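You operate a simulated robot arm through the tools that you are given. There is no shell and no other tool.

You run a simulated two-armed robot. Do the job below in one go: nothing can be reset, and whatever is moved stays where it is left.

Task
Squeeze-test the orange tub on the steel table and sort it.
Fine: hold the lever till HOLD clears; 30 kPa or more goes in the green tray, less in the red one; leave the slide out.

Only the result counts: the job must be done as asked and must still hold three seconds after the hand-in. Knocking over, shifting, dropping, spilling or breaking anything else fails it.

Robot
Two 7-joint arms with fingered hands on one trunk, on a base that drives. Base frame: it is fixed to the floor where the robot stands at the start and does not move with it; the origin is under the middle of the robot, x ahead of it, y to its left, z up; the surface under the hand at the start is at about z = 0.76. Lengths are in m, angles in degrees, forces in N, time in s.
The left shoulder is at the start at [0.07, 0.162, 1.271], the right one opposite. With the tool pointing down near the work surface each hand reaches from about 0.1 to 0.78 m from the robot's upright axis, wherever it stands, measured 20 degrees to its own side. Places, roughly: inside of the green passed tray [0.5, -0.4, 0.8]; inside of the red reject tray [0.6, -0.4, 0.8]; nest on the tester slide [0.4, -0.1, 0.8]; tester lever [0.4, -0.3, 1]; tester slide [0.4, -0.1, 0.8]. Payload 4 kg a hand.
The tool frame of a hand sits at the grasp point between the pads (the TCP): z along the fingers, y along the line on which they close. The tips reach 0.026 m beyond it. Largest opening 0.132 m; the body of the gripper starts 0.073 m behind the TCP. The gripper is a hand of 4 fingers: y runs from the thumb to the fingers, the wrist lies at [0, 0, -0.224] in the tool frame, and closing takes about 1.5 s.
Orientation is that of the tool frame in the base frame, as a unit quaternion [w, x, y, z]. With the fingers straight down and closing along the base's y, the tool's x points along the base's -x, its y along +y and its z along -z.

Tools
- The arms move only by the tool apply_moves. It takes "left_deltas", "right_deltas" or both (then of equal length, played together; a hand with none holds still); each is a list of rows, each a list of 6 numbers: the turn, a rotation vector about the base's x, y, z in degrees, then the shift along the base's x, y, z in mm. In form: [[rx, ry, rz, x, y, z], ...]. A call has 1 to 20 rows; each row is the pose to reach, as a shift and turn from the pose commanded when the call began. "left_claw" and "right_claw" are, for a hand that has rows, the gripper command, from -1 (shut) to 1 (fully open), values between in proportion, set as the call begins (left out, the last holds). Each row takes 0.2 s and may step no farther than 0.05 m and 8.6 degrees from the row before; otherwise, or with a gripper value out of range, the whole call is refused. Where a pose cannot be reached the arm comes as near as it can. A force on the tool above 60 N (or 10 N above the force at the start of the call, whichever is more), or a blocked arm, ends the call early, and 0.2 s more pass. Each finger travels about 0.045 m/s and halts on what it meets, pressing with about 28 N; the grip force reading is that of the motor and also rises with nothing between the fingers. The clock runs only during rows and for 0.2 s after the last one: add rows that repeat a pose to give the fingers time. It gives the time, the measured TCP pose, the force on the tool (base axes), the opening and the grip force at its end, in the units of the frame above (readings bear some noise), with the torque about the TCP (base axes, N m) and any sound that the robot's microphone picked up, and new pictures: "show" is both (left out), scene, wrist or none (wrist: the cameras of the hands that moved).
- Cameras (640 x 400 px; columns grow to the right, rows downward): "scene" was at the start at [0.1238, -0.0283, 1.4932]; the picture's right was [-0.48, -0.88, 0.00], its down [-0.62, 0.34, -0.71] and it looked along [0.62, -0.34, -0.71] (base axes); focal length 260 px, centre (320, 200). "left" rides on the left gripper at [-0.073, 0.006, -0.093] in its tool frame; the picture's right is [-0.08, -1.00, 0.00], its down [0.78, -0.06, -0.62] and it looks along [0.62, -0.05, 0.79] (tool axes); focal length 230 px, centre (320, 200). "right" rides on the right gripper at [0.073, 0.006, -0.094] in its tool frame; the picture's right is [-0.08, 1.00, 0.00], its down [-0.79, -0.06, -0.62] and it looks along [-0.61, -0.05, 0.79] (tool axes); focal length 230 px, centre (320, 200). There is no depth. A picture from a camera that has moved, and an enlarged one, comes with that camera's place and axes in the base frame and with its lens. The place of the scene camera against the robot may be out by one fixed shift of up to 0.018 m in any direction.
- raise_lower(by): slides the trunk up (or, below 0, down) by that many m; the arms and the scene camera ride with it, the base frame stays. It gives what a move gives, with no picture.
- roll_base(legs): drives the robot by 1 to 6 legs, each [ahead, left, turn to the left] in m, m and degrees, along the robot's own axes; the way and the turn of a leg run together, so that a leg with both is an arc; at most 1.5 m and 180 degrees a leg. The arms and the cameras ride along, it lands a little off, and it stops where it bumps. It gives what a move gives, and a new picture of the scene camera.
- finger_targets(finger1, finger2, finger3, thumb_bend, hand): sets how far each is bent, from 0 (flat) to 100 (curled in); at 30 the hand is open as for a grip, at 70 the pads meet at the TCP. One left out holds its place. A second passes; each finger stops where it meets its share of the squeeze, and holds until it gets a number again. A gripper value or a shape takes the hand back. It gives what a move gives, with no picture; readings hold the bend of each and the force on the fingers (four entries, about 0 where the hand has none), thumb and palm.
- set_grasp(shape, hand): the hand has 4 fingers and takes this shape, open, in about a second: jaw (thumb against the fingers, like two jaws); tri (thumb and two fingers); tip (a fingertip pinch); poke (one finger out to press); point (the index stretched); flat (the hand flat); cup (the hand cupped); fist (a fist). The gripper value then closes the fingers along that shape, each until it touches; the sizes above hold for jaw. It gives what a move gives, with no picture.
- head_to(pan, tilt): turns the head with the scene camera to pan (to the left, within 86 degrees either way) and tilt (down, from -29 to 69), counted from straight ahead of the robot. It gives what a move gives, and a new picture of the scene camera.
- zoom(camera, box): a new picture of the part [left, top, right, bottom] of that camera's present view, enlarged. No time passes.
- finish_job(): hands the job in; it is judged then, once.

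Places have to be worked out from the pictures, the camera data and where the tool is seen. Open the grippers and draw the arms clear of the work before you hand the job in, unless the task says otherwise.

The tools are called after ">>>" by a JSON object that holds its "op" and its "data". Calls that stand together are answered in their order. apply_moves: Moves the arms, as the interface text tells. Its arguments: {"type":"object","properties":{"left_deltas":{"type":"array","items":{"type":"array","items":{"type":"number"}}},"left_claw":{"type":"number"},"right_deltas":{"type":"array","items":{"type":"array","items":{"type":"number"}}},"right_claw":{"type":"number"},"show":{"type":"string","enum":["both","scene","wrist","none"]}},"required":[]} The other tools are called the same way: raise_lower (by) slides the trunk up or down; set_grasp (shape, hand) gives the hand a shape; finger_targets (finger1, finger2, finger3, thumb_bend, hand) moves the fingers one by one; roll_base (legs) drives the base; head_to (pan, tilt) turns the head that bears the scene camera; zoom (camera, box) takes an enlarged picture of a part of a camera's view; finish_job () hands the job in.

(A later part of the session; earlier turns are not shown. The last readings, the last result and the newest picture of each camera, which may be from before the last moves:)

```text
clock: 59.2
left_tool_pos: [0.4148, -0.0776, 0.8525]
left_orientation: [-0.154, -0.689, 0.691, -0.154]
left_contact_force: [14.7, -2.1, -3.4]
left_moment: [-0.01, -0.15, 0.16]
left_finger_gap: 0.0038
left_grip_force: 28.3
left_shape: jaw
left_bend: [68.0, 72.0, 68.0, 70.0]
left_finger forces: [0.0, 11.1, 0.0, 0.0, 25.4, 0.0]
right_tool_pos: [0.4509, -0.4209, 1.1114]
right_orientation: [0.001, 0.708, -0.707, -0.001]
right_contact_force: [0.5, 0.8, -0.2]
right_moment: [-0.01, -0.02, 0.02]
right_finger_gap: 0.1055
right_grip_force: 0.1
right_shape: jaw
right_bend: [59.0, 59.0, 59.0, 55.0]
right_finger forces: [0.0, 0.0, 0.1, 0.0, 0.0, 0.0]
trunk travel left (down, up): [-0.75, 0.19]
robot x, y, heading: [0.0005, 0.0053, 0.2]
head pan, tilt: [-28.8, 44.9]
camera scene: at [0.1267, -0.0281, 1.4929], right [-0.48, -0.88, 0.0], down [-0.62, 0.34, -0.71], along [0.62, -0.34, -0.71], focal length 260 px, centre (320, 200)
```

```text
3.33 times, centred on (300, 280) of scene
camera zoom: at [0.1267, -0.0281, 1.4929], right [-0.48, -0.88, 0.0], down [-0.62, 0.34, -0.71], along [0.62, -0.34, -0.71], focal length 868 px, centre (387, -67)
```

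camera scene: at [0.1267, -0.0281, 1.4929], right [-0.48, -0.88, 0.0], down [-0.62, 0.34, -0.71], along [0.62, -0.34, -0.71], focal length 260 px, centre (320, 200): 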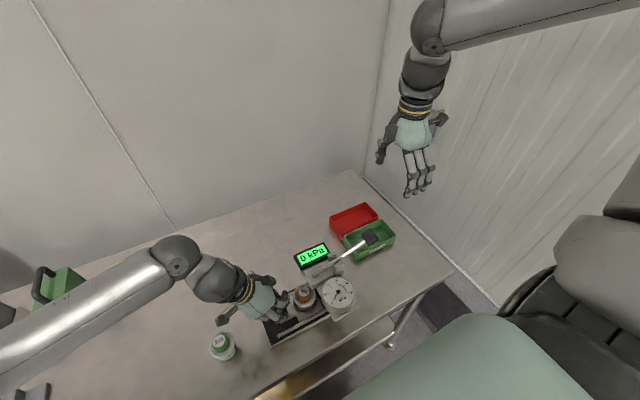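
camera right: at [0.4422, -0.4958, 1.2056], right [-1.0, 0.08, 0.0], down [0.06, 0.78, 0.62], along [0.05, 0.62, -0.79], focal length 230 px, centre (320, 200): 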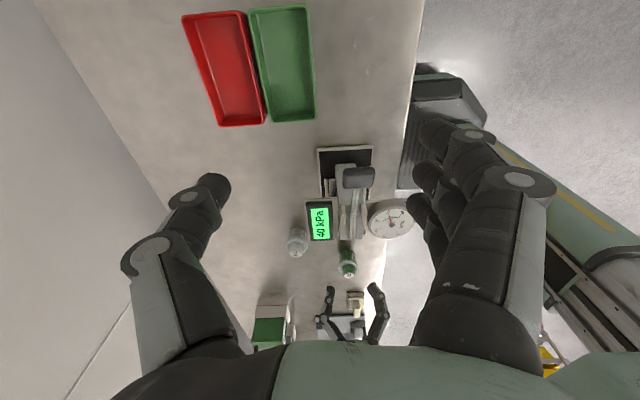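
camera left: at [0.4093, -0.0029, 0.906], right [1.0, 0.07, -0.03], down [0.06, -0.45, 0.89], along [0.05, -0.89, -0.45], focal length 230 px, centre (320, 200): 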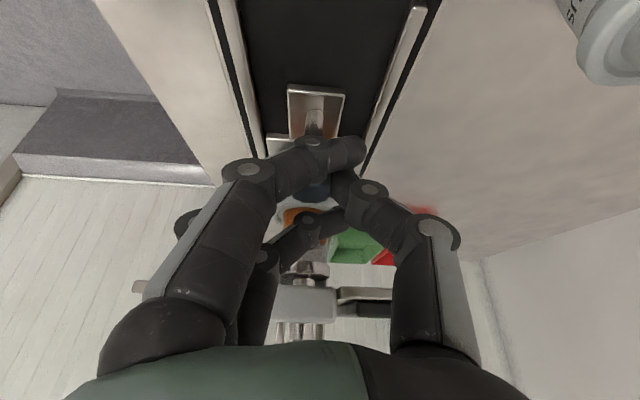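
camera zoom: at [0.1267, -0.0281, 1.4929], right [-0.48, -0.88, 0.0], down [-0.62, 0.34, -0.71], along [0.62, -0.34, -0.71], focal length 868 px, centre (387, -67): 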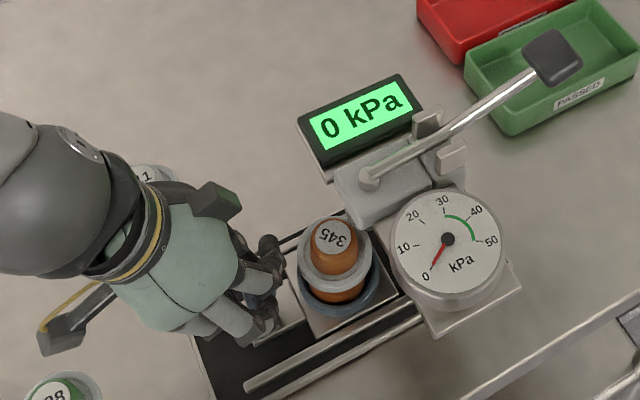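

The slide comes out with the tub level, and the display is back to 0. I'll continue pulling.

>>> {"op": "apply_moves", "data": {"left_deltas": [[0, 0, 0, 1, 8, 0], [0, 0, 0, 1, 16, 0], [0, 0, 0, 1, 24, 0], [0, 0, 0, 1, 32, 0], [0, 0, 0, 1, 40, 0], [0, 0, 0, 1, 46, 0]], "show": "scene"}}

>>> {"op": "zoom", "data": {"camera": "scene", "box": [220, 220, 360, 350]}}

```text
clock: 60.6
left_tool_pos: [0.4135, -0.033, 0.8537]
left_orientation: [-0.152, -0.69, 0.691, -0.153]
left_contact_force: [15.9, -1.2, -3.4]
left_moment: [0.02, -0.16, 0.13]
left_finger_gap: 0.0042
left_grip_force: 27.7
left_shape: jaw
left_bend: [68.0, 72.0, 68.0, 70.0]
left_finger forces: [0.0, 11.0, 0.0, 0.1, 26.2, 0.0]
right_tool_pos: [0.4508, -0.4218, 1.1119]
right_orientation: [0.001, 0.707, -0.707, 0.0]
right_contact_force: [0.6, 0.6, 0.8]
right_moment: [-0.01, -0.01, -0.02]
right_finger_gap: 0.1054
right_grip_force: 0.1
right_shape: jaw
right_bend: [59.0, 59.0, 59.0, 55.0]
right_finger forces: [0.1, 0.0, 0.0, 0.1, 0.0, 0.0]
trunk travel left (down, up): [-0.75, 0.19]
robot x, y, heading: [-0.0011, 0.0024, 0.3]
head pan, tilt: [-28.8, 44.9]
camera scene: at [0.1267, -0.0283, 1.4929], right [-0.48, -0.88, 0.0], down [-0.62, 0.34, -0.71], along [0.62, -0.34, -0.71], focal length 260 px, centre (320, 200)
```

scene: 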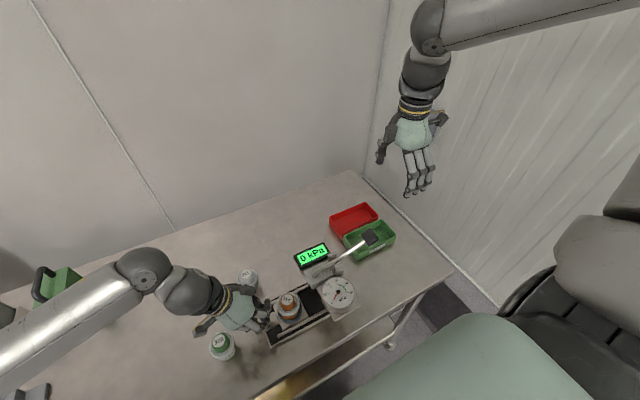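

```text
3.08 times, centred on (290, 285) of scene
camera zoom: at [0.1267, -0.0283, 1.4929], right [-0.48, -0.88, 0.0], down [-0.62, 0.34, -0.71], along [0.62, -0.34, -0.71], focal length 801 px, centre (412, -62)
```

zoom: 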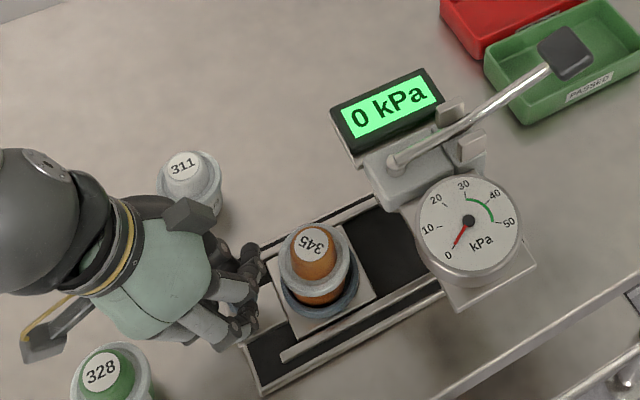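

The slide is almost out again. I'll pull the last part slowly until it reaches its outer stop.

>>> {"op": "apply_moves", "data": {"left_deltas": [[0, 0, 0, 0, 3, 0], [0, 0, 0, 0, 6, 0], [0, 0, 0, 0, 9, 0], [0, 0, 0, 0, 12, 0]], "show": "both"}}

>>> {"op": "zoom", "data": {"camera": "scene", "box": [220, 220, 360, 350]}}

```text
clock: 61.6
left_tool_pos: [0.4148, -0.0223, 0.8523]
left_orientation: [-0.153, -0.689, 0.692, -0.153]
left_contact_force: [13.8, -2.8, -3.7]
left_moment: [-0.05, -0.12, 0.14]
left_finger_gap: 0.0042
left_grip_force: 28.0
left_shape: jaw
left_bend: [68.0, 72.0, 68.0, 70.0]
left_finger forces: [0.0, 11.4, 0.0, 0.0, 24.4, 0.0]
right_tool_pos: [0.4501, -0.422, 1.111]
right_orientation: [0.001, 0.708, -0.707, -0.001]
right_contact_force: [-0.6, 0.1, 0.2]
right_moment: [0.02, -0.01, 0.03]
right_finger_gap: 0.1055
right_grip_force: 0.0
right_shape: jaw
right_bend: [59.0, 59.0, 59.0, 55.0]
right_finger forces: [0.0, 0.1, 0.1, 0.0, 0.0, 0.0]
trunk travel left (down, up): [-0.75, 0.19]
robot x, y, heading: [-0.0032, -0.0018, -0.4]
head pan, tilt: [-28.8, 44.9]
camera scene: at [0.1264, -0.029, 1.4929], right [-0.48, -0.88, 0.0], down [-0.62, 0.34, -0.71], along [0.62, -0.34, -0.71], focal length 260 px, centre (320, 200)
camera left: at [0.4098, 0.0833, 0.9063], right [1.0, 0.07, -0.03], down [0.06, -0.45, 0.89], along [0.04, -0.89, -0.45], focal length 230 px, centre (320, 200)
```

scene: 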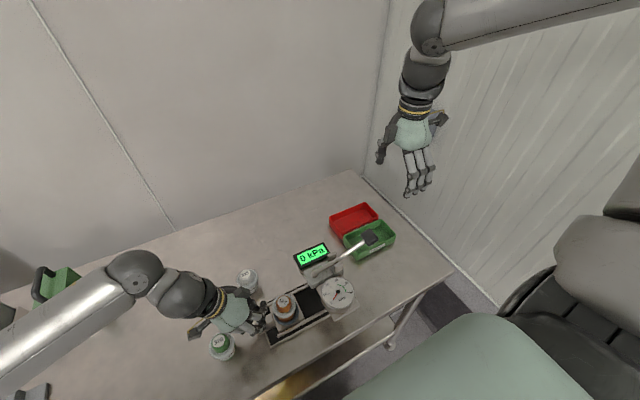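
left: 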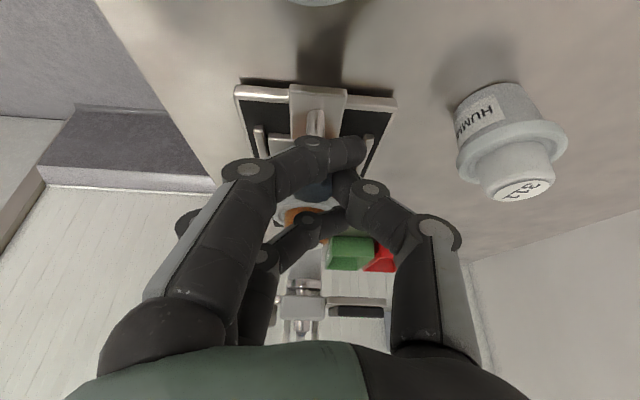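

```text
3.08 times, centred on (290, 285) of scene
camera zoom: at [0.1264, -0.029, 1.4929], right [-0.48, -0.88, 0.0], down [-0.62, 0.34, -0.71], along [0.62, -0.34, -0.71], focal length 801 px, centre (412, -62)
```

zoom: 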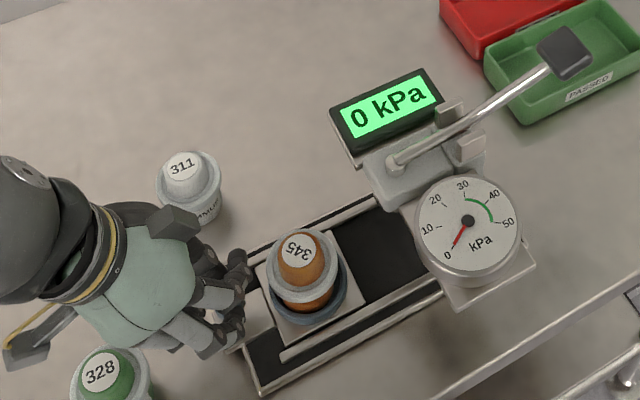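

>>> {"op": "apply_moves", "data": {"left_deltas": [[0, 0, 0, 0, 2, 0], [0, 0, 0, 0, 4, 0], [0, 0, 0, 0, 6, 0]], "show": "none"}}

>>> {"op": "zoom", "data": {"camera": "scene", "box": [220, 220, 360, 350]}}

>>> {"op": "zoom", "data": {"camera": "left", "box": [200, 50, 440, 290]}}

```text
clock: 62.4
left_tool_pos: [0.4139, -0.0193, 0.8535]
left_orientation: [-0.154, -0.689, 0.691, -0.154]
left_contact_force: [12.5, -17.2, -2.1]
left_moment: [-0.24, -0.15, 0.04]
left_finger_gap: 0.0036
left_grip_force: 28.5
left_shape: jaw
left_bend: [68.0, 72.0, 68.0, 70.0]
left_finger forces: [0.1, 8.4, 0.1, 0.0, 18.9, 0.0]
right_tool_pos: [0.4494, -0.4227, 1.1114]
right_orientation: [0.0, -0.706, 0.708, 0.001]
right_contact_force: [-0.1, 0.5, -1.0]
right_moment: [0.0, 0.01, 0.03]
right_finger_gap: 0.1052
right_grip_force: 0.0
right_shape: jaw
right_bend: [59.0, 59.0, 59.0, 55.0]
right_finger forces: [0.0, 0.0, 0.1, 0.0, 0.0, 0.0]
trunk travel left (down, up): [-0.75, 0.19]
robot x, y, heading: [0.0046, -0.0012, -0.2]
head pan, tilt: [-28.8, 44.9]
```

```text
3.08 times, centred on (290, 285) of scene
camera zoom: at [0.1258, -0.0312, 1.493], right [-0.48, -0.88, 0.0], down [-0.62, 0.34, -0.71], along [0.62, -0.34, -0.71], focal length 801 px, centre (412, -62)
```

zoom: 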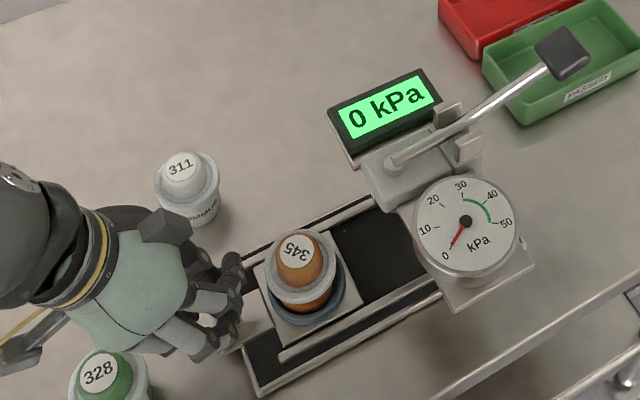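

```text
1.67 times, centred on (320, 170) of left
camera zoom: at [0.4092, 0.0871, 0.9066], right [1.0, 0.07, -0.03], down [0.06, -0.45, 0.89], along [0.04, -0.89, -0.45], focal length 384 px, centre (320, 250)
```

zoom: 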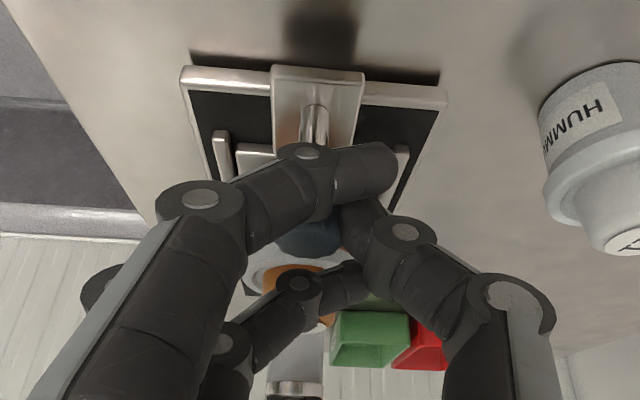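

The slide is at its outer stop (a 17 N pull). I'll relax the pull, open the left hand, and lift it straight up and away.

>>> {"op": "apply_moves", "data": {"left_deltas": [[0, 0, 0, 0, -3.5, 0], [0, 0, 0, 0, -3.5, 0]], "show": "none"}}

>>> {"op": "apply_moves", "data": {"left_deltas": [[0, 0, 0, 0, 0, 0], [0, 0, 0, 0, 0, 0], [0, 0, 0, 0, 0, 0], [0, 0, 0, 0, 0, 0], [0, 0, 0, 0, 0, 0], [0, 0, 0, 0, 0, 20], [0, 0, 0, 0, 0, 55], [0, 0, 0, 0, 5, 95], [5, 0, 0, 0, 30, 130], [12, 0, 0, 0, 70, 150], [20, 0, 0, 0, 115, 165], [25, 0, 0, 0, 160, 175]], "left_claw": 0.2, "show": "both"}}

>>> {"op": "zoom", "data": {"camera": "scene", "box": [200, 220, 360, 370]}}

```text
clock: 63.0
left_tool_pos: [0.4138, -0.02, 0.8521]
left_orientation: [-0.153, -0.689, 0.692, -0.152]
left_contact_force: [11.4, -5.1, 0.3]
left_moment: [-0.05, -0.11, 0.09]
left_finger_gap: 0.0036
left_grip_force: 27.5
left_shape: jaw
left_bend: [68.0, 72.0, 68.0, 70.0]
left_finger forces: [0.0, 10.8, 0.1, 0.0, 21.2, 0.0]
right_tool_pos: [0.45, -0.4208, 1.1127]
right_orientation: [0.001, -0.707, 0.707, 0.001]
right_contact_force: [0.3, -0.4, 0.6]
right_moment: [-0.01, 0.03, -0.01]
right_finger_gap: 0.1056
right_grip_force: 0.0
right_shape: jaw
right_bend: [59.0, 59.0, 59.0, 55.0]
right_finger forces: [0.1, 0.0, 0.0, 0.1, 0.0, 0.1]
trunk travel left (down, up): [-0.75, 0.19]
robot x, y, heading: [0.0005, -0.0015, 0.2]
head pan, tilt: [-28.8, 44.9]
```

```text
clock: 65.6
left_tool_pos: [0.4122, 0.1453, 1.0299]
left_orientation: [0.0, -0.706, 0.708, -0.001]
left_contact_force: [-0.1, 0.2, 0.3]
left_moment: [0.01, -0.01, -0.04]
left_finger_gap: 0.079
left_grip_force: 0.1
left_shape: jaw
left_bend: [71.0, 71.0, 71.0, 71.0]
left_finger forces: [0.0, 0.0, 0.0, 0.0, 0.1, 0.0]
right_tool_pos: [0.4471, -0.4203, 1.1132]
right_orientation: [0.0, -0.707, 0.707, -0.001]
right_contact_force: [0.0, 1.1, 0.3]
right_moment: [0.01, 0.01, -0.02]
right_finger_gap: 0.1054
right_grip_force: 0.1
right_shape: jaw
right_bend: [59.0, 59.0, 59.0, 55.0]
right_finger forces: [0.0, 0.0, 0.1, 0.1, 0.1, 0.0]
trunk travel left (down, up): [-0.75, 0.19]
robot x, y, heading: [0.0037, 0.0003, 0.2]
head pan, tilt: [-28.8, 44.9]
camera scene: at [0.1225, -0.0271, 1.4933], right [-0.48, -0.88, 0.0], down [-0.62, 0.34, -0.71], along [0.62, -0.34, -0.71], focal length 260 px, centre (320, 200)
camera left: at [0.407, 0.2177, 1.1228], right [1.0, 0.07, 0.0], down [0.06, -0.79, 0.62], along [0.05, -0.61, -0.79], focal length 230 px, centre (320, 200)
```

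scene: 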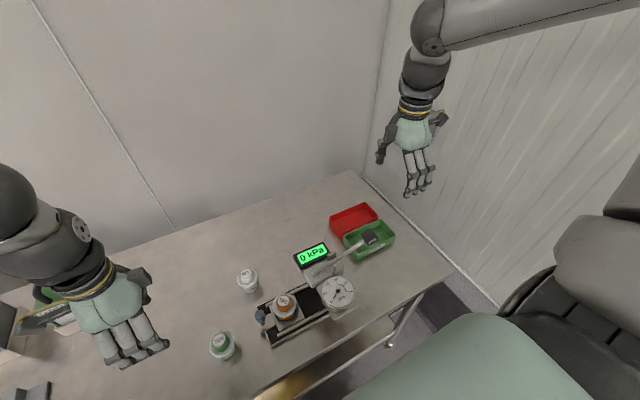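
left: 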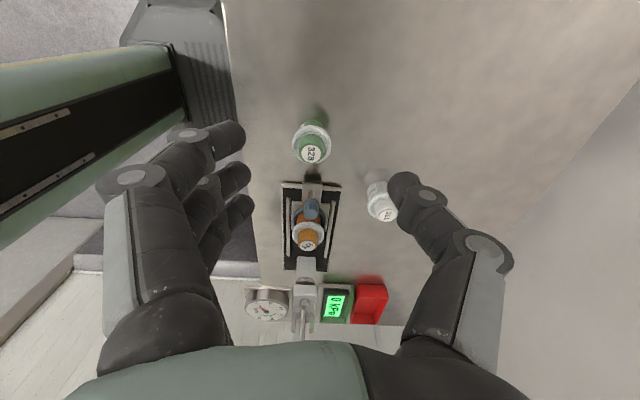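

```text
2.67 times, centred on (280, 295) of scene
camera zoom: at [0.1225, -0.0271, 1.4933], right [-0.48, -0.88, 0.0], down [-0.62, 0.34, -0.71], along [0.62, -0.34, -0.71], focal length 694 px, centre (427, -53)
```

zoom: 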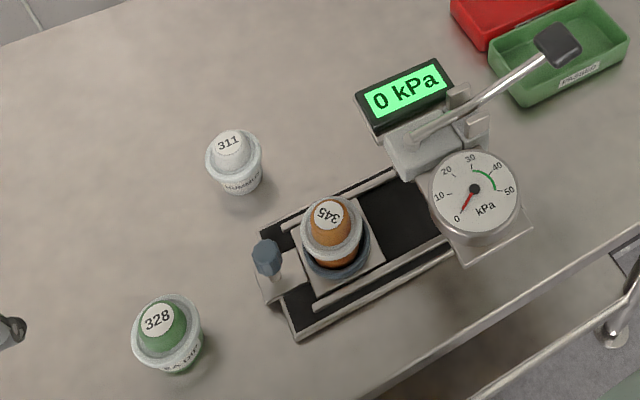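

Everything stands as it should: the tub is in the nest, the slide is out and the other tubs are untouched. For the pick-up the right hand needs its camera side towards +y, so I'll turn it on through yaw 180° in free air.

>>> {"op": "apply_moves", "data": {"right_deltas": [[0, 0, 8.2, 0, 0, 0], [0, 0, 16.4, 0, 0, 0], [0, 0, 24.6, 0, 0, 0], [0, 0, 32.8, 0, 0, 0], [0, 0, 41, 0, 0, 0], [0, 0, 49.2, 0, 0, 0], [0, 0, 57.4, 0, 0, 0], [0, 0, 65.6, 0, 0, 0], [0, 0, 73.8, 0, 0, 0], [0, 0, 82, 0, 0, 0], [0, 0, 90, 0, 0, 0]], "show": "scene"}}

```text
clock: 68.0
left_tool_pos: [0.4134, 0.1426, 1.0294]
left_orientation: [0.001, -0.706, 0.708, 0.0]
left_contact_force: [-0.1, 0.0, -0.1]
left_moment: [0.02, 0.05, 0.02]
left_finger_gap: 0.0789
left_grip_force: 0.0
left_shape: jaw
left_bend: [71.0, 71.0, 71.0, 71.0]
left_finger forces: [0.1, 0.0, 0.0, 0.0, 0.1, 0.0]
right_tool_pos: [0.4483, -0.4207, 1.112]
right_orientation: [0.0, 1.0, 0.001, 0.001]
right_contact_force: [-0.5, 0.0, -0.3]
right_moment: [0.01, -0.01, 0.06]
right_finger_gap: 0.1052
right_grip_force: 0.0
right_shape: jaw
right_bend: [59.0, 59.0, 59.0, 55.0]
right_finger forces: [0.0, 0.0, 0.0, 0.1, 0.1, 0.1]
trunk travel left (down, up): [-0.75, 0.19]
robot x, y, heading: [0.0027, 0.0003, -0.0]
head pan, tilt: [-28.8, 44.9]
camera scene: at [0.1237, -0.0282, 1.4932], right [-0.48, -0.88, 0.0], down [-0.62, 0.34, -0.71], along [0.62, -0.34, -0.71], focal length 260 px, centre (320, 200)
```

scene: 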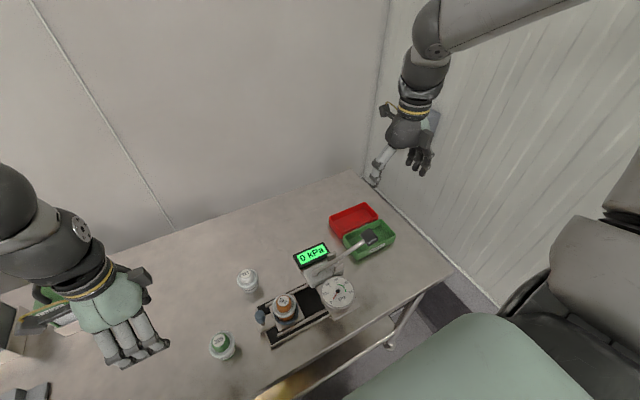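

Yaw 180° was reached without trouble. I'll continue the other 90°.

>>> {"op": "apply_moves", "data": {"right_deltas": [[0, 0, 8.2, 0, 0, 0], [0, 0, 16.4, 0, 0, 0], [0, 0, 24.6, 0, 0, 0], [0, 0, 32.8, 0, 0, 0], [0, 0, 41, 0, 0, 0], [0, 0, 49.2, 0, 0, 0], [0, 0, 57.4, 0, 0, 0], [0, 0, 65.6, 0, 0, 0], [0, 0, 73.8, 0, 0, 0], [0, 0, 82, 0, 0, 0], [0, 0, 90, 0, 0, 0]], "show": "both"}}

```text
clock: 70.4
left_tool_pos: [0.4137, 0.1439, 1.0297]
left_orientation: [0.0, -0.706, 0.708, 0.0]
left_contact_force: [-0.6, -0.4, 0.6]
left_moment: [-0.03, 0.01, -0.04]
left_finger_gap: 0.0793
left_grip_force: 0.0
left_shape: jaw
left_bend: [71.0, 71.0, 71.0, 71.0]
left_finger forces: [0.1, 0.0, 0.2, 0.0, 0.1, 0.1]
right_tool_pos: [0.4161, -0.2696, 1.116]
right_orientation: [0.009, 0.833, 0.553, 0.009]
right_contact_force: [-0.3, -0.3, -0.4]
right_moment: [0.04, -0.01, 0.01]
right_finger_gap: 0.1055
right_grip_force: 0.1
right_shape: jaw
right_bend: [59.0, 59.0, 59.0, 55.0]
right_finger forces: [0.0, 0.0, 0.0, 0.0, 0.0, 0.1]
right hand out of reach, approached as far as the arm can: row 6, 7, 8, 9, 10, 11
trunk travel left (down, up): [-0.75, 0.19]
robot x, y, heading: [0.0006, 0.0012, 0.2]
head pan, tilt: [-28.8, 44.9]
camera scene: at [0.1235, -0.0276, 1.4932], right [-0.48, -0.88, 0.0], down [-0.62, 0.34, -0.71], along [0.62, -0.34, -0.71], focal length 260 px, centre (320, 200)
camera right: at [0.4467, -0.2042, 1.2099], right [0.89, -0.46, 0.02], down [-0.38, -0.7, 0.61], along [-0.26, -0.55, -0.79], focal length 230 px, centre (320, 200)
```

scene: 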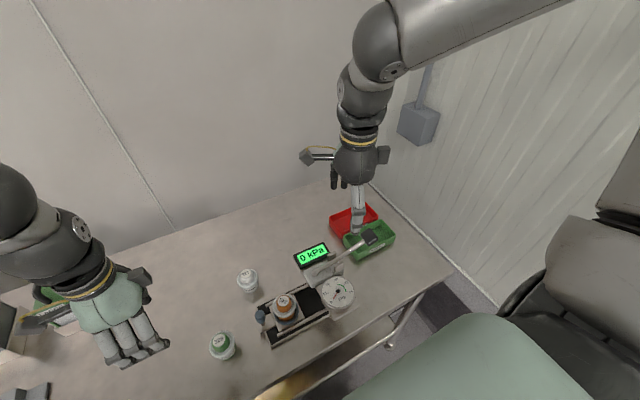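
right: 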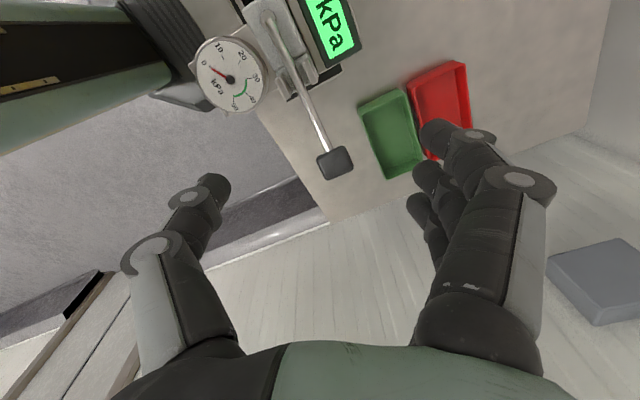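

The arm could only turn to yaw ≈ 247° there and drifted towards the middle, staying at a safe height. The limit seems to depend on where the hand is, so I'll command the same orientation above the nest and see whether it is reached there.

>>> {"op": "apply_moves", "data": {"right_deltas": [[0, 0, 0, -5, 47, 5], [0, 0, 0, -10, 94, 10], [0, 0, 0, -16, 141, 10], [0, 0, 0, -22, 188, 10], [0, 0, 0, -28, 235, 10], [0, 0, 0, -33, 282, 10], [0, 0, 0, -37, 329, 10], [0, 0, 0, -37, 329, 10]], "show": "both"}}

```text
clock: 72.2
left_tool_pos: [0.4123, 0.1418, 1.0294]
left_orientation: [0.0, -0.706, 0.708, -0.001]
left_contact_force: [0.6, -0.4, 0.2]
left_moment: [0.02, 0.02, -0.02]
left_finger_gap: 0.0791
left_grip_force: 0.0
left_shape: jaw
left_bend: [71.0, 71.0, 71.0, 71.0]
left_finger forces: [0.1, 0.0, 0.0, 0.0, 0.1, 0.0]
right_tool_pos: [0.3917, -0.1159, 1.1334]
right_orientation: [0.007, 0.833, 0.553, 0.01]
right_contact_force: [0.6, -0.1, 0.1]
right_moment: [0.0, -0.04, -0.02]
right_finger_gap: 0.1054
right_grip_force: 0.0
right_shape: jaw
right_bend: [59.0, 59.0, 59.0, 55.0]
right_finger forces: [0.1, 0.0, 0.0, 0.0, 0.0, 0.0]
right hand out of reach, approached as far as the arm can: row 4, 5, 6, 7, 8
trunk travel left (down, up): [-0.75, 0.19]
robot x, y, heading: [-0.0022, 0.0011, -0.1]
head pan, tilt: [-28.8, 44.9]
camera scene: at [0.1231, -0.0281, 1.4933], right [-0.48, -0.88, 0.0], down [-0.62, 0.34, -0.71], along [0.62, -0.34, -0.71], focal length 260 px, centre (320, 200)
camera right: at [0.4216, -0.0516, 1.2268], right [0.89, -0.46, 0.02], down [-0.38, -0.7, 0.61], along [-0.26, -0.55, -0.79], focal length 230 px, centre (320, 200)
```

scene: 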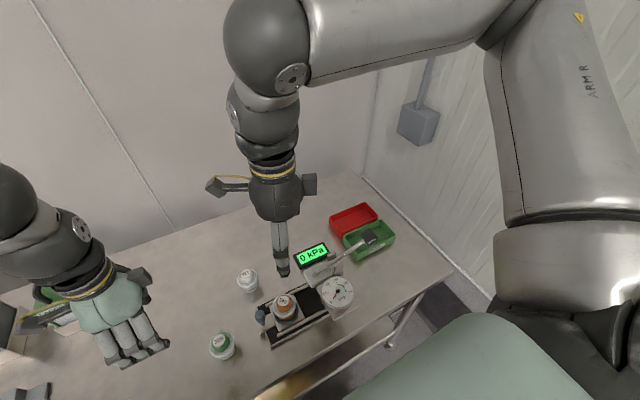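
right: 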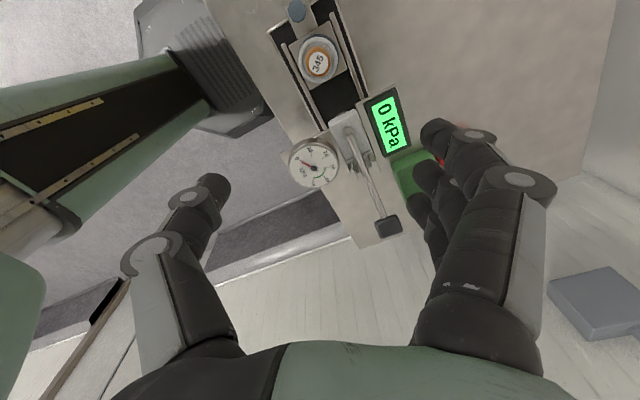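

The wrist stops at about yaw 247° here too, which would bring the fingers too close to the display. A safer plan: the left hand, which can grip the tub cleanly here, moves it to a free spot on the table, and the right hand then carries it from there to the green tray. First I'll withdraw the right hand to its yaw 180° pose.

>>> {"op": "apply_moves", "data": {"right_deltas": [[0, 0, -8.2, 4, -30, 0], [0, 0, -16.4, 8, -60, 0], [0, 0, -24.6, 12, -90, 0], [0, 0, -32.8, 16, -120, 0], [0, 0, -41, 20, -150, 0], [0, 0, -49.2, 24, -180, 0], [0, 0, -57.4, 28, -210, 0], [0, 0, -65.6, 32, -240, 0], [0, 0, -73.8, 36, -270, 0], [0, 0, -82, 40, -300, 0], [0, 0, -90, 45, -330, 0]], "show": "scene"}}

```text
clock: 74.6
left_tool_pos: [0.4138, 0.1425, 1.0301]
left_orientation: [0.0, -0.705, 0.709, 0.0]
left_contact_force: [-0.8, 0.6, 0.6]
left_moment: [0.01, 0.0, 0.03]
left_finger_gap: 0.0787
left_grip_force: 0.1
left_shape: jaw
left_bend: [71.0, 71.0, 71.0, 71.0]
left_finger forces: [0.1, 0.0, 0.1, 0.0, 0.0, 0.1]
right_tool_pos: [0.431, -0.446, 1.1364]
right_orientation: [0.013, 0.98, -0.2, 0.0]
right_contact_force: [-1.1, 0.1, 0.0]
right_moment: [0.01, 0.02, 0.01]
right_finger_gap: 0.1053
right_grip_force: 0.1
right_shape: jaw
right_bend: [59.0, 59.0, 59.0, 55.0]
right_finger forces: [0.1, 0.1, 0.0, 0.1, 0.0, 0.1]
trunk travel left (down, up): [-0.75, 0.19]
robot x, y, heading: [-0.002, 0.0001, -0.0]
head pan, tilt: [-28.8, 44.9]
camera scene: at [0.124, -0.0292, 1.4931], right [-0.48, -0.88, 0.0], down [-0.62, 0.34, -0.71], along [0.62, -0.34, -0.71], focal length 260 px, centre (320, 200)
```

scene: 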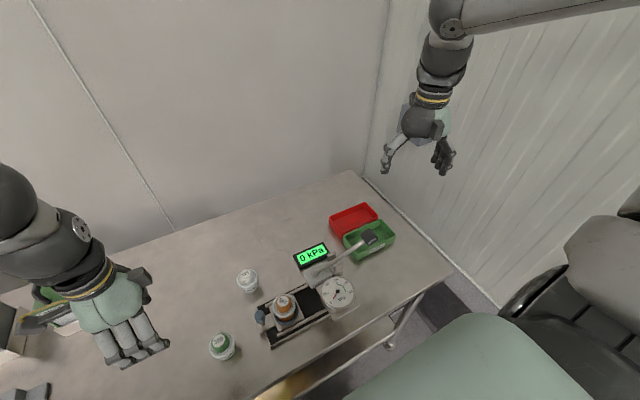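

The right hand is clear again. Now the left hand goes back above the nest, open, in the same orientation as when it placed the tub.

>>> {"op": "apply_moves", "data": {"left_deltas": [[0, 0, 0, 0, -40, 0], [0, 0, 0, -1, -85, 0], [0, 0, 0, -2, -130, 0], [0, 0, 0, -3, -175, 0], [0, 0, 0, -4.5, -215, -20], [0, 0, 0, -4.5, -230.5, -60], [0, 0, 0, -4.5, -230.5, -100], [0, 0, 0, -4.5, -230.5, -120], [0, 0, 0, -4.5, -230.5, -120]], "left_claw": 0.5, "show": "both"}}

>>> {"op": "zoom", "data": {"camera": "left", "box": [220, 60, 420, 270]}}

```text
clock: 76.6
left_tool_pos: [0.4084, -0.09, 0.9048]
left_orientation: [-0.001, -0.706, 0.709, -0.001]
left_contact_force: [1.0, 0.1, -0.1]
left_moment: [0.0, 0.01, -0.02]
left_finger_gap: 0.0988
left_grip_force: 0.1
left_shape: jaw
left_bend: [64.0, 64.0, 64.0, 60.0]
left_finger forces: [0.0, 0.1, 0.1, 0.0, 0.0, 0.1]
right_tool_pos: [0.4308, -0.4447, 1.1378]
right_orientation: [0.014, 0.98, -0.198, 0.0]
right_contact_force: [-0.2, 0.5, 0.5]
right_moment: [-0.03, 0.0, -0.03]
right_finger_gap: 0.1053
right_grip_force: 0.1
right_shape: jaw
right_bend: [59.0, 59.0, 59.0, 55.0]
right_finger forces: [0.0, 0.0, 0.0, 0.0, 0.0, 0.0]
trunk travel left (down, up): [-0.75, 0.19]
robot x, y, heading: [-0.0029, -0.0016, -0.1]
head pan, tilt: [-28.8, 44.9]
camera scene: at [0.1235, -0.0282, 1.4932], right [-0.48, -0.88, 0.0], down [-0.62, 0.34, -0.71], along [0.62, -0.34, -0.71], focal length 260 px, centre (320, 200)
camera left: at [0.403, -0.0157, 0.9988], right [1.0, 0.07, 0.0], down [0.06, -0.78, 0.62], along [0.05, -0.62, -0.79], focal length 230 px, centre (320, 200)
```

scene: 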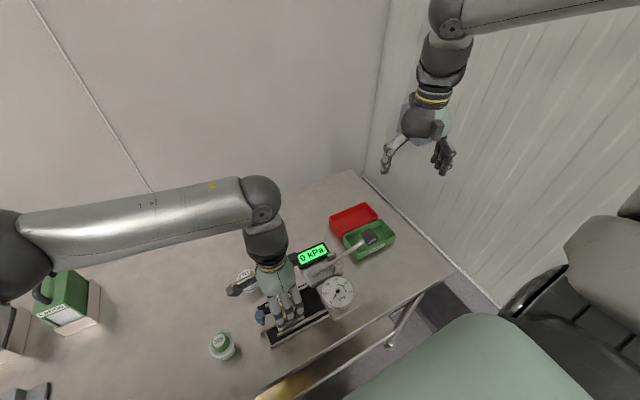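
left: 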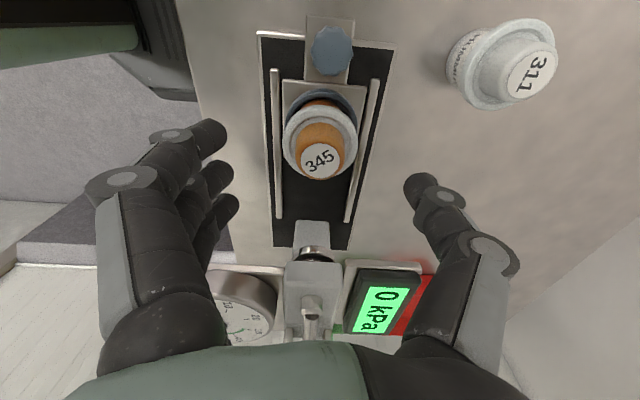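

```text
1.90 times, centred on (320, 165) of left
camera zoom: at [0.403, -0.0157, 0.9988], right [1.0, 0.07, 0.0], down [0.06, -0.78, 0.62], along [0.05, -0.62, -0.79], focal length 438 px, centre (320, 267)
```

zoom: 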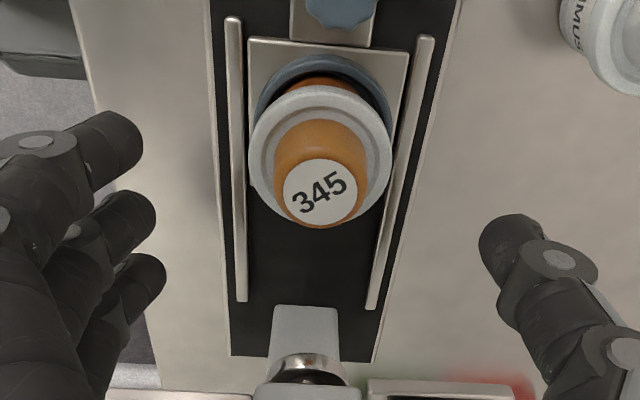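

The tub is centred within about 4 mm of the hand, at [0.4095, -0.094]. I'll correct that and descend to grip height.

>>> {"op": "apply_moves", "data": {"left_deltas": [[0, 0, 0, 0.5, -3.5, -20], [0, 0, 0, 0.5, -3.5, -45], [0, 0, 0, 0.5, -3.5, -65], [0, 0, 0, 0.5, -3.5, -76]], "show": "wrist"}}

>>> {"op": "zoom", "data": {"camera": "left", "box": [220, 60, 420, 270]}}

```text
clock: 77.6
left_tool_pos: [0.409, -0.0933, 0.831]
left_orientation: [0.0, -0.705, 0.709, 0.0]
left_contact_force: [-0.3, 0.5, 0.0]
left_moment: [-0.03, 0.02, 0.0]
left_finger_gap: 0.0989
left_grip_force: 0.0
left_shape: jaw
left_bend: [64.0, 64.0, 64.0, 60.0]
left_finger forces: [0.0, 0.0, 0.0, 0.0, 0.1, 0.0]
right_tool_pos: [0.4299, -0.4444, 1.1373]
right_orientation: [0.014, 0.98, -0.198, 0.0]
right_contact_force: [-0.6, 1.1, -0.4]
right_moment: [0.0, 0.0, 0.01]
right_finger_gap: 0.1054
right_grip_force: 0.0
right_shape: jaw
right_bend: [59.0, 59.0, 59.0, 55.0]
right_finger forces: [0.0, 0.0, 0.0, 0.0, 0.0, 0.0]
trunk travel left (down, up): [-0.75, 0.19]
robot x, y, heading: [-0.0015, 0.0004, -0.1]
head pan, tilt: [-28.8, 44.9]
camera left: at [0.4046, -0.0195, 0.9246], right [1.0, 0.07, 0.0], down [0.06, -0.79, 0.62], along [0.05, -0.61, -0.79], focal length 230 px, centre (320, 200)
```

left: 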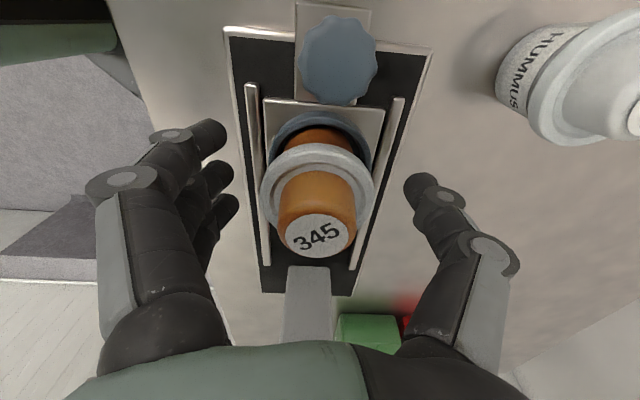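

```text
1.90 times, centred on (320, 165) of left
camera zoom: at [0.4046, -0.0195, 0.9246], right [1.0, 0.07, 0.0], down [0.06, -0.79, 0.62], along [0.05, -0.61, -0.79], focal length 438 px, centre (320, 267)
```

zoom: 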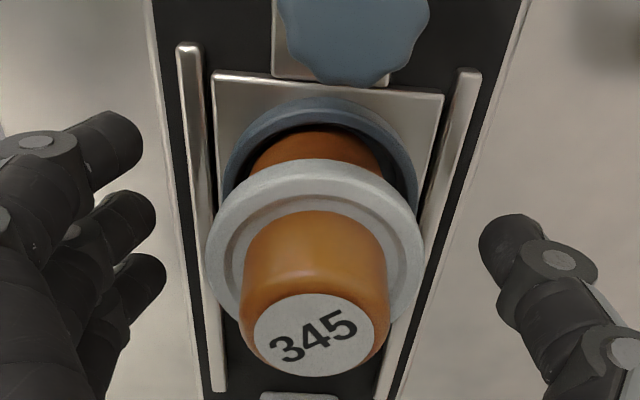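

The fingers straddle the tub evenly, as at the first pick-up. I'll close on it.

>>> {"op": "apply_moves", "data": {"left_deltas": [[0, 0, 0, 0, 0, 0], [0, 0, 0, 0, 0, 0], [0, 0, 0, 0, 0, 0], [0, 0, 0, 0, 0, 0], [0, 0, 0, 0, 0, 0], [0, 0, 0, 0, 0, 0]], "left_claw": -0.4, "show": "wrist"}}

>>> {"op": "zoom", "data": {"camera": "left", "box": [220, 60, 420, 270]}}

```text
clock: 79.0
left_tool_pos: [0.409, -0.0933, 0.8317]
left_orientation: [0.0, -0.706, 0.708, 0.001]
left_contact_force: [0.4, -0.4, -0.6]
left_moment: [0.0, 0.02, -0.01]
left_finger_gap: 0.0362
left_grip_force: 28.1
left_shape: jaw
left_bend: [73.0, 74.0, 73.0, 71.0]
left_finger forces: [8.2, 8.3, 8.7, 0.0, 26.5, 0.0]
right_tool_pos: [0.4313, -0.4441, 1.1372]
right_orientation: [0.014, 0.98, -0.198, 0.0]
right_contact_force: [-0.3, 0.6, 0.2]
right_moment: [-0.02, 0.02, 0.01]
right_finger_gap: 0.1054
right_grip_force: 0.0
right_shape: jaw
right_bend: [59.0, 59.0, 59.0, 55.0]
right_finger forces: [0.1, 0.0, 0.1, 0.0, 0.1, 0.0]
trunk travel left (down, up): [-0.75, 0.19]
robot x, y, heading: [0.0027, 0.0012, 0.2]
head pan, tilt: [-28.8, 44.9]
camera left: at [0.4046, -0.0194, 0.9248], right [1.0, 0.07, 0.0], down [0.06, -0.79, 0.62], along [0.05, -0.62, -0.79], focal length 230 px, centre (320, 200)
```

left: 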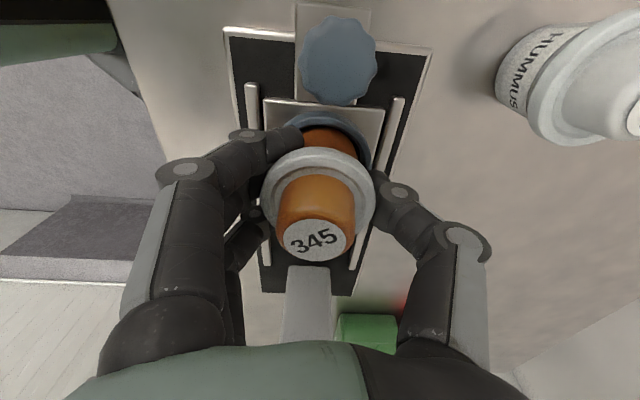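

```text
1.90 times, centred on (320, 165) of left
camera zoom: at [0.4046, -0.0194, 0.9248], right [1.0, 0.07, 0.0], down [0.06, -0.79, 0.62], along [0.05, -0.62, -0.79], focal length 438 px, centre (320, 267)
```

zoom: 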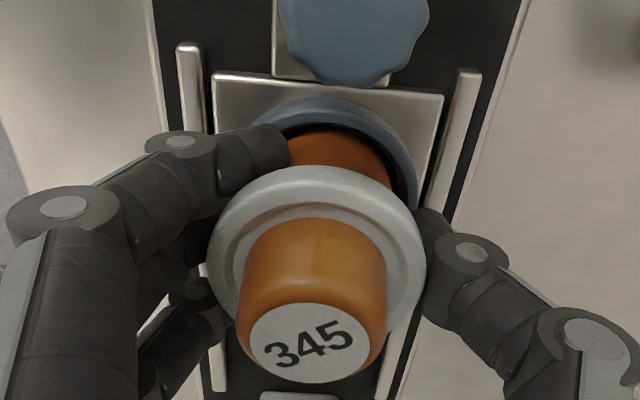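

The grip is firm (8/8/9 N against 26 N). I'll lift straight up out of the nest and then carry the tub across to the free table area near [0.60, -0.14].

>>> {"op": "apply_moves", "data": {"left_deltas": [[0, 0, 0, 0, 0, 10], [0, 0, 0, 0, 0, 30], [0, 0, 0, 0, 0, 70], [0, 0, 0, 0, 0, 115], [0, 0, 0, 0, 0, 160], [0, 0, 0, 0, 0, 175]], "show": "both"}}

>>> {"op": "zoom", "data": {"camera": "scene", "box": [220, 200, 380, 350]}}

```text
clock: 80.4
left_tool_pos: [0.4073, -0.0942, 1.0064]
left_orientation: [-0.001, -0.706, 0.708, 0.0]
left_contact_force: [0.2, 0.5, -1.1]
left_moment: [-0.02, 0.0, -0.02]
left_finger_gap: 0.0359
left_grip_force: 27.7
left_shape: jaw
left_bend: [73.0, 74.0, 73.0, 71.0]
left_finger forces: [8.3, 8.3, 8.9, 0.0, 26.7, 0.0]
right_tool_pos: [0.4311, -0.4451, 1.1377]
right_orientation: [0.013, 0.98, -0.198, 0.0]
right_contact_force: [0.7, 0.7, 0.6]
right_moment: [0.04, 0.03, -0.02]
right_finger_gap: 0.1056
right_grip_force: 0.0
right_shape: jaw
right_bend: [59.0, 59.0, 59.0, 55.0]
right_finger forces: [0.1, 0.0, 0.1, 0.1, 0.0, 0.0]
trunk travel left (down, up): [-0.75, 0.19]
robot x, y, heading: [-0.002, -0.0023, 0.0]
head pan, tilt: [-28.8, 44.9]
camera scene: at [0.1238, -0.0282, 1.4931], right [-0.48, -0.88, 0.0], down [-0.62, 0.34, -0.71], along [0.62, -0.34, -0.71], focal length 260 px, centre (320, 200)
camera left: at [0.4027, -0.0199, 1.0996], right [1.0, 0.07, 0.0], down [0.06, -0.79, 0.62], along [0.04, -0.61, -0.79], focal length 230 px, centre (320, 200)
```

scene: 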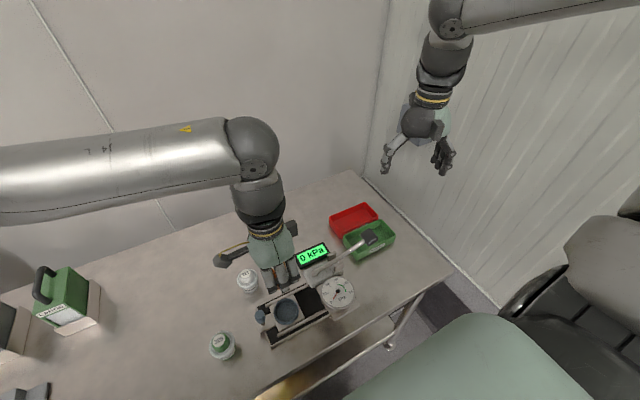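
left: 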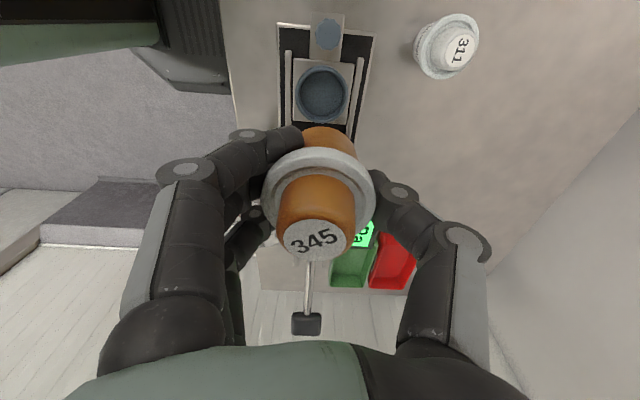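

```text
2.67 times, centred on (300, 275) of scene
camera zoom: at [0.1238, -0.0282, 1.4931], right [-0.48, -0.88, 0.0], down [-0.62, 0.34, -0.71], along [0.62, -0.34, -0.71], focal length 694 px, centre (373, 0)
```

zoom: 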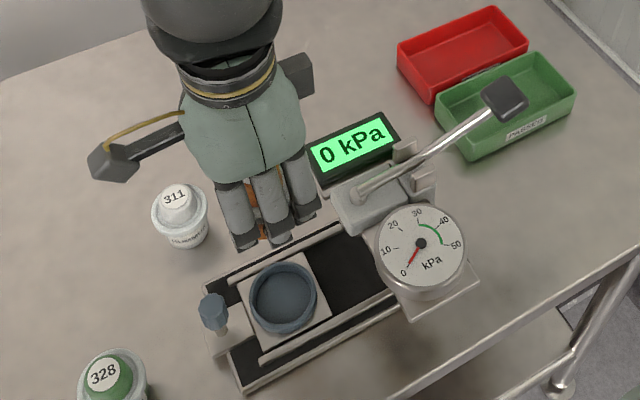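

The tub is out of the nest, held level, and the slide stays out. I'll carry it over to about [0.61, -0.16] at this height.

>>> {"op": "apply_moves", "data": {"left_deltas": [[0, 0, 0, 34, -8, 0], [0, 0, 0, 68, -18, 0], [0, 0, 0, 102, -30, 0], [0, 0, 0, 136, -42, 0], [0, 0, 0, 170, -55, 0], [0, 0, 0, 200, -66, 0], [0, 0, 0, 200, -66, -30], [0, 0, 0, 200, -66, -60]], "show": "both"}}

```text
clock: 82.2
left_tool_pos: [0.5888, -0.1263, 0.9543]
left_orientation: [0.0, -0.706, 0.708, -0.001]
left_contact_force: [-0.5, 0.3, -0.6]
left_moment: [-0.01, -0.03, -0.02]
left_finger_gap: 0.0361
left_grip_force: 27.5
left_shape: jaw
left_bend: [73.0, 74.0, 73.0, 71.0]
left_finger forces: [8.2, 8.4, 9.6, 0.1, 26.6, 0.0]
left hand out of reach, approached as far as the arm can: row 5, 6, 7, 8
right_tool_pos: [0.4305, -0.4465, 1.1375]
right_orientation: [0.013, 0.98, -0.198, 0.001]
right_contact_force: [0.1, 0.8, -0.5]
right_moment: [0.02, 0.02, 0.01]
right_finger_gap: 0.1055
right_grip_force: 0.0
right_shape: jaw
right_bend: [59.0, 59.0, 59.0, 55.0]
right_finger forces: [0.1, 0.1, 0.0, 0.0, 0.0, 0.1]
trunk travel left (down, up): [-0.75, 0.19]
robot x, y, heading: [-0.0022, 0.0002, 0.1]
head pan, tilt: [-28.8, 44.9]
camera scene: at [0.1237, -0.0299, 1.4932], right [-0.48, -0.88, 0.0], down [-0.62, 0.34, -0.71], along [0.62, -0.34, -0.71], focal length 260 px, centre (320, 200)
camera left: at [0.5847, -0.0543, 1.0476], right [1.0, 0.07, 0.0], down [0.06, -0.78, 0.62], along [0.05, -0.62, -0.79], focal length 230 px, centre (320, 200)
```

scene: 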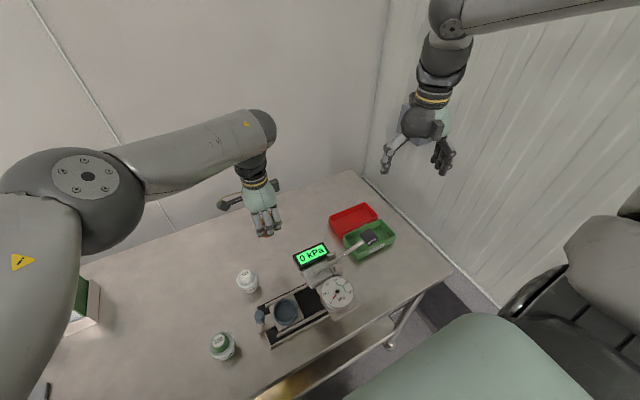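
left: 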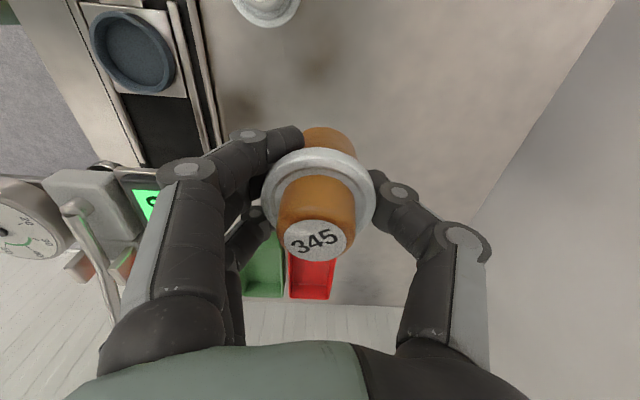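

The left arm is at its reach limit in this orientation. With the hand turned back to its starting yaw it reaches further, so I'll turn it -90° in the air while moving to about [0.555, -0.155].

>>> {"op": "apply_moves", "data": {"left_deltas": [[0, 0, -8.2, -3, -2.5, 1], [0, 0, -16.4, -6, -5, 3], [0, 0, -24.6, -9, -7.5, 5], [0, 0, -32.8, -12, -10, 7], [0, 0, -41, -15, -12.5, 9], [0, 0, -49.2, -18, -15, 11], [0, 0, -57.4, -21, -18, 13], [0, 0, -65.6, -24, -21, 15], [0, 0, -73.8, -27, -24, 16], [0, 0, -82, -30, -27, 16], [0, 0, -90, -33, -29, 16]], "show": "both"}}

```text
clock: 84.6
left_tool_pos: [0.5551, -0.1543, 0.9715]
left_orientation: [0.0, 0.003, 1.0, -0.001]
left_contact_force: [-0.5, 0.0, -1.3]
left_moment: [0.0, 0.01, 0.0]
left_finger_gap: 0.0359
left_grip_force: 28.1
left_shape: jaw
left_bend: [73.0, 74.0, 73.0, 71.0]
left_finger forces: [8.4, 8.3, 9.7, 0.1, 26.1, 0.0]
right_tool_pos: [0.4305, -0.4454, 1.1372]
right_orientation: [0.013, 0.98, -0.199, 0.001]
right_contact_force: [0.2, -0.5, 0.0]
right_moment: [-0.01, 0.02, -0.01]
right_finger_gap: 0.1054
right_grip_force: 0.1
right_shape: jaw
right_bend: [59.0, 59.0, 59.0, 55.0]
right_finger forces: [0.1, 0.0, 0.1, 0.0, 0.0, 0.0]
trunk travel left (down, up): [-0.75, 0.19]
robot x, y, heading: [0.0008, 0.0001, -0.1]
head pan, tilt: [-28.8, 44.9]
camera scene: at [0.1238, -0.0285, 1.4932], right [-0.48, -0.88, 0.0], down [-0.62, 0.34, -0.71], along [0.62, -0.34, -0.71], focal length 260 px, centre (320, 200)
camera left: at [0.6293, -0.1483, 1.0645], right [0.07, -1.0, 0.0], down [-0.79, -0.05, 0.61], along [-0.61, -0.05, -0.79], focal length 230 px, centre (320, 200)
```

scene: 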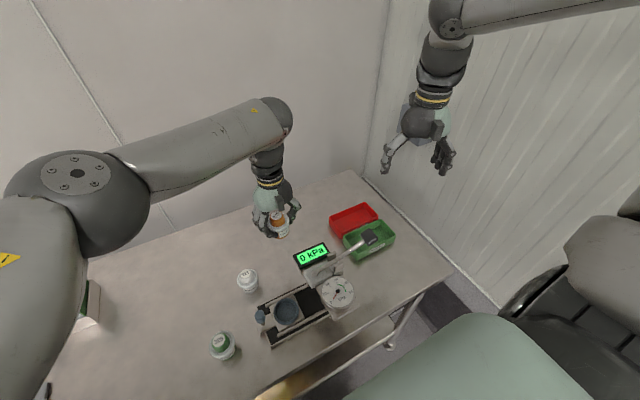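
left: 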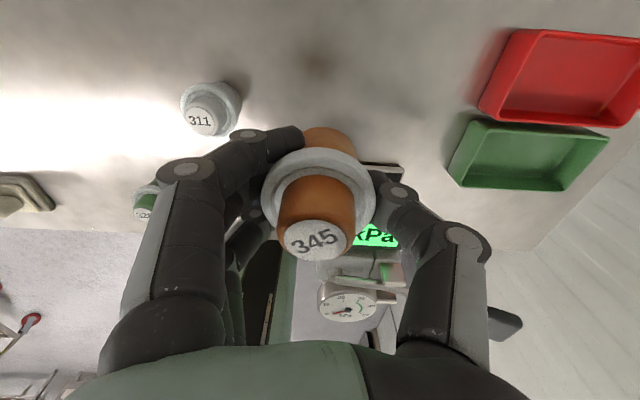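

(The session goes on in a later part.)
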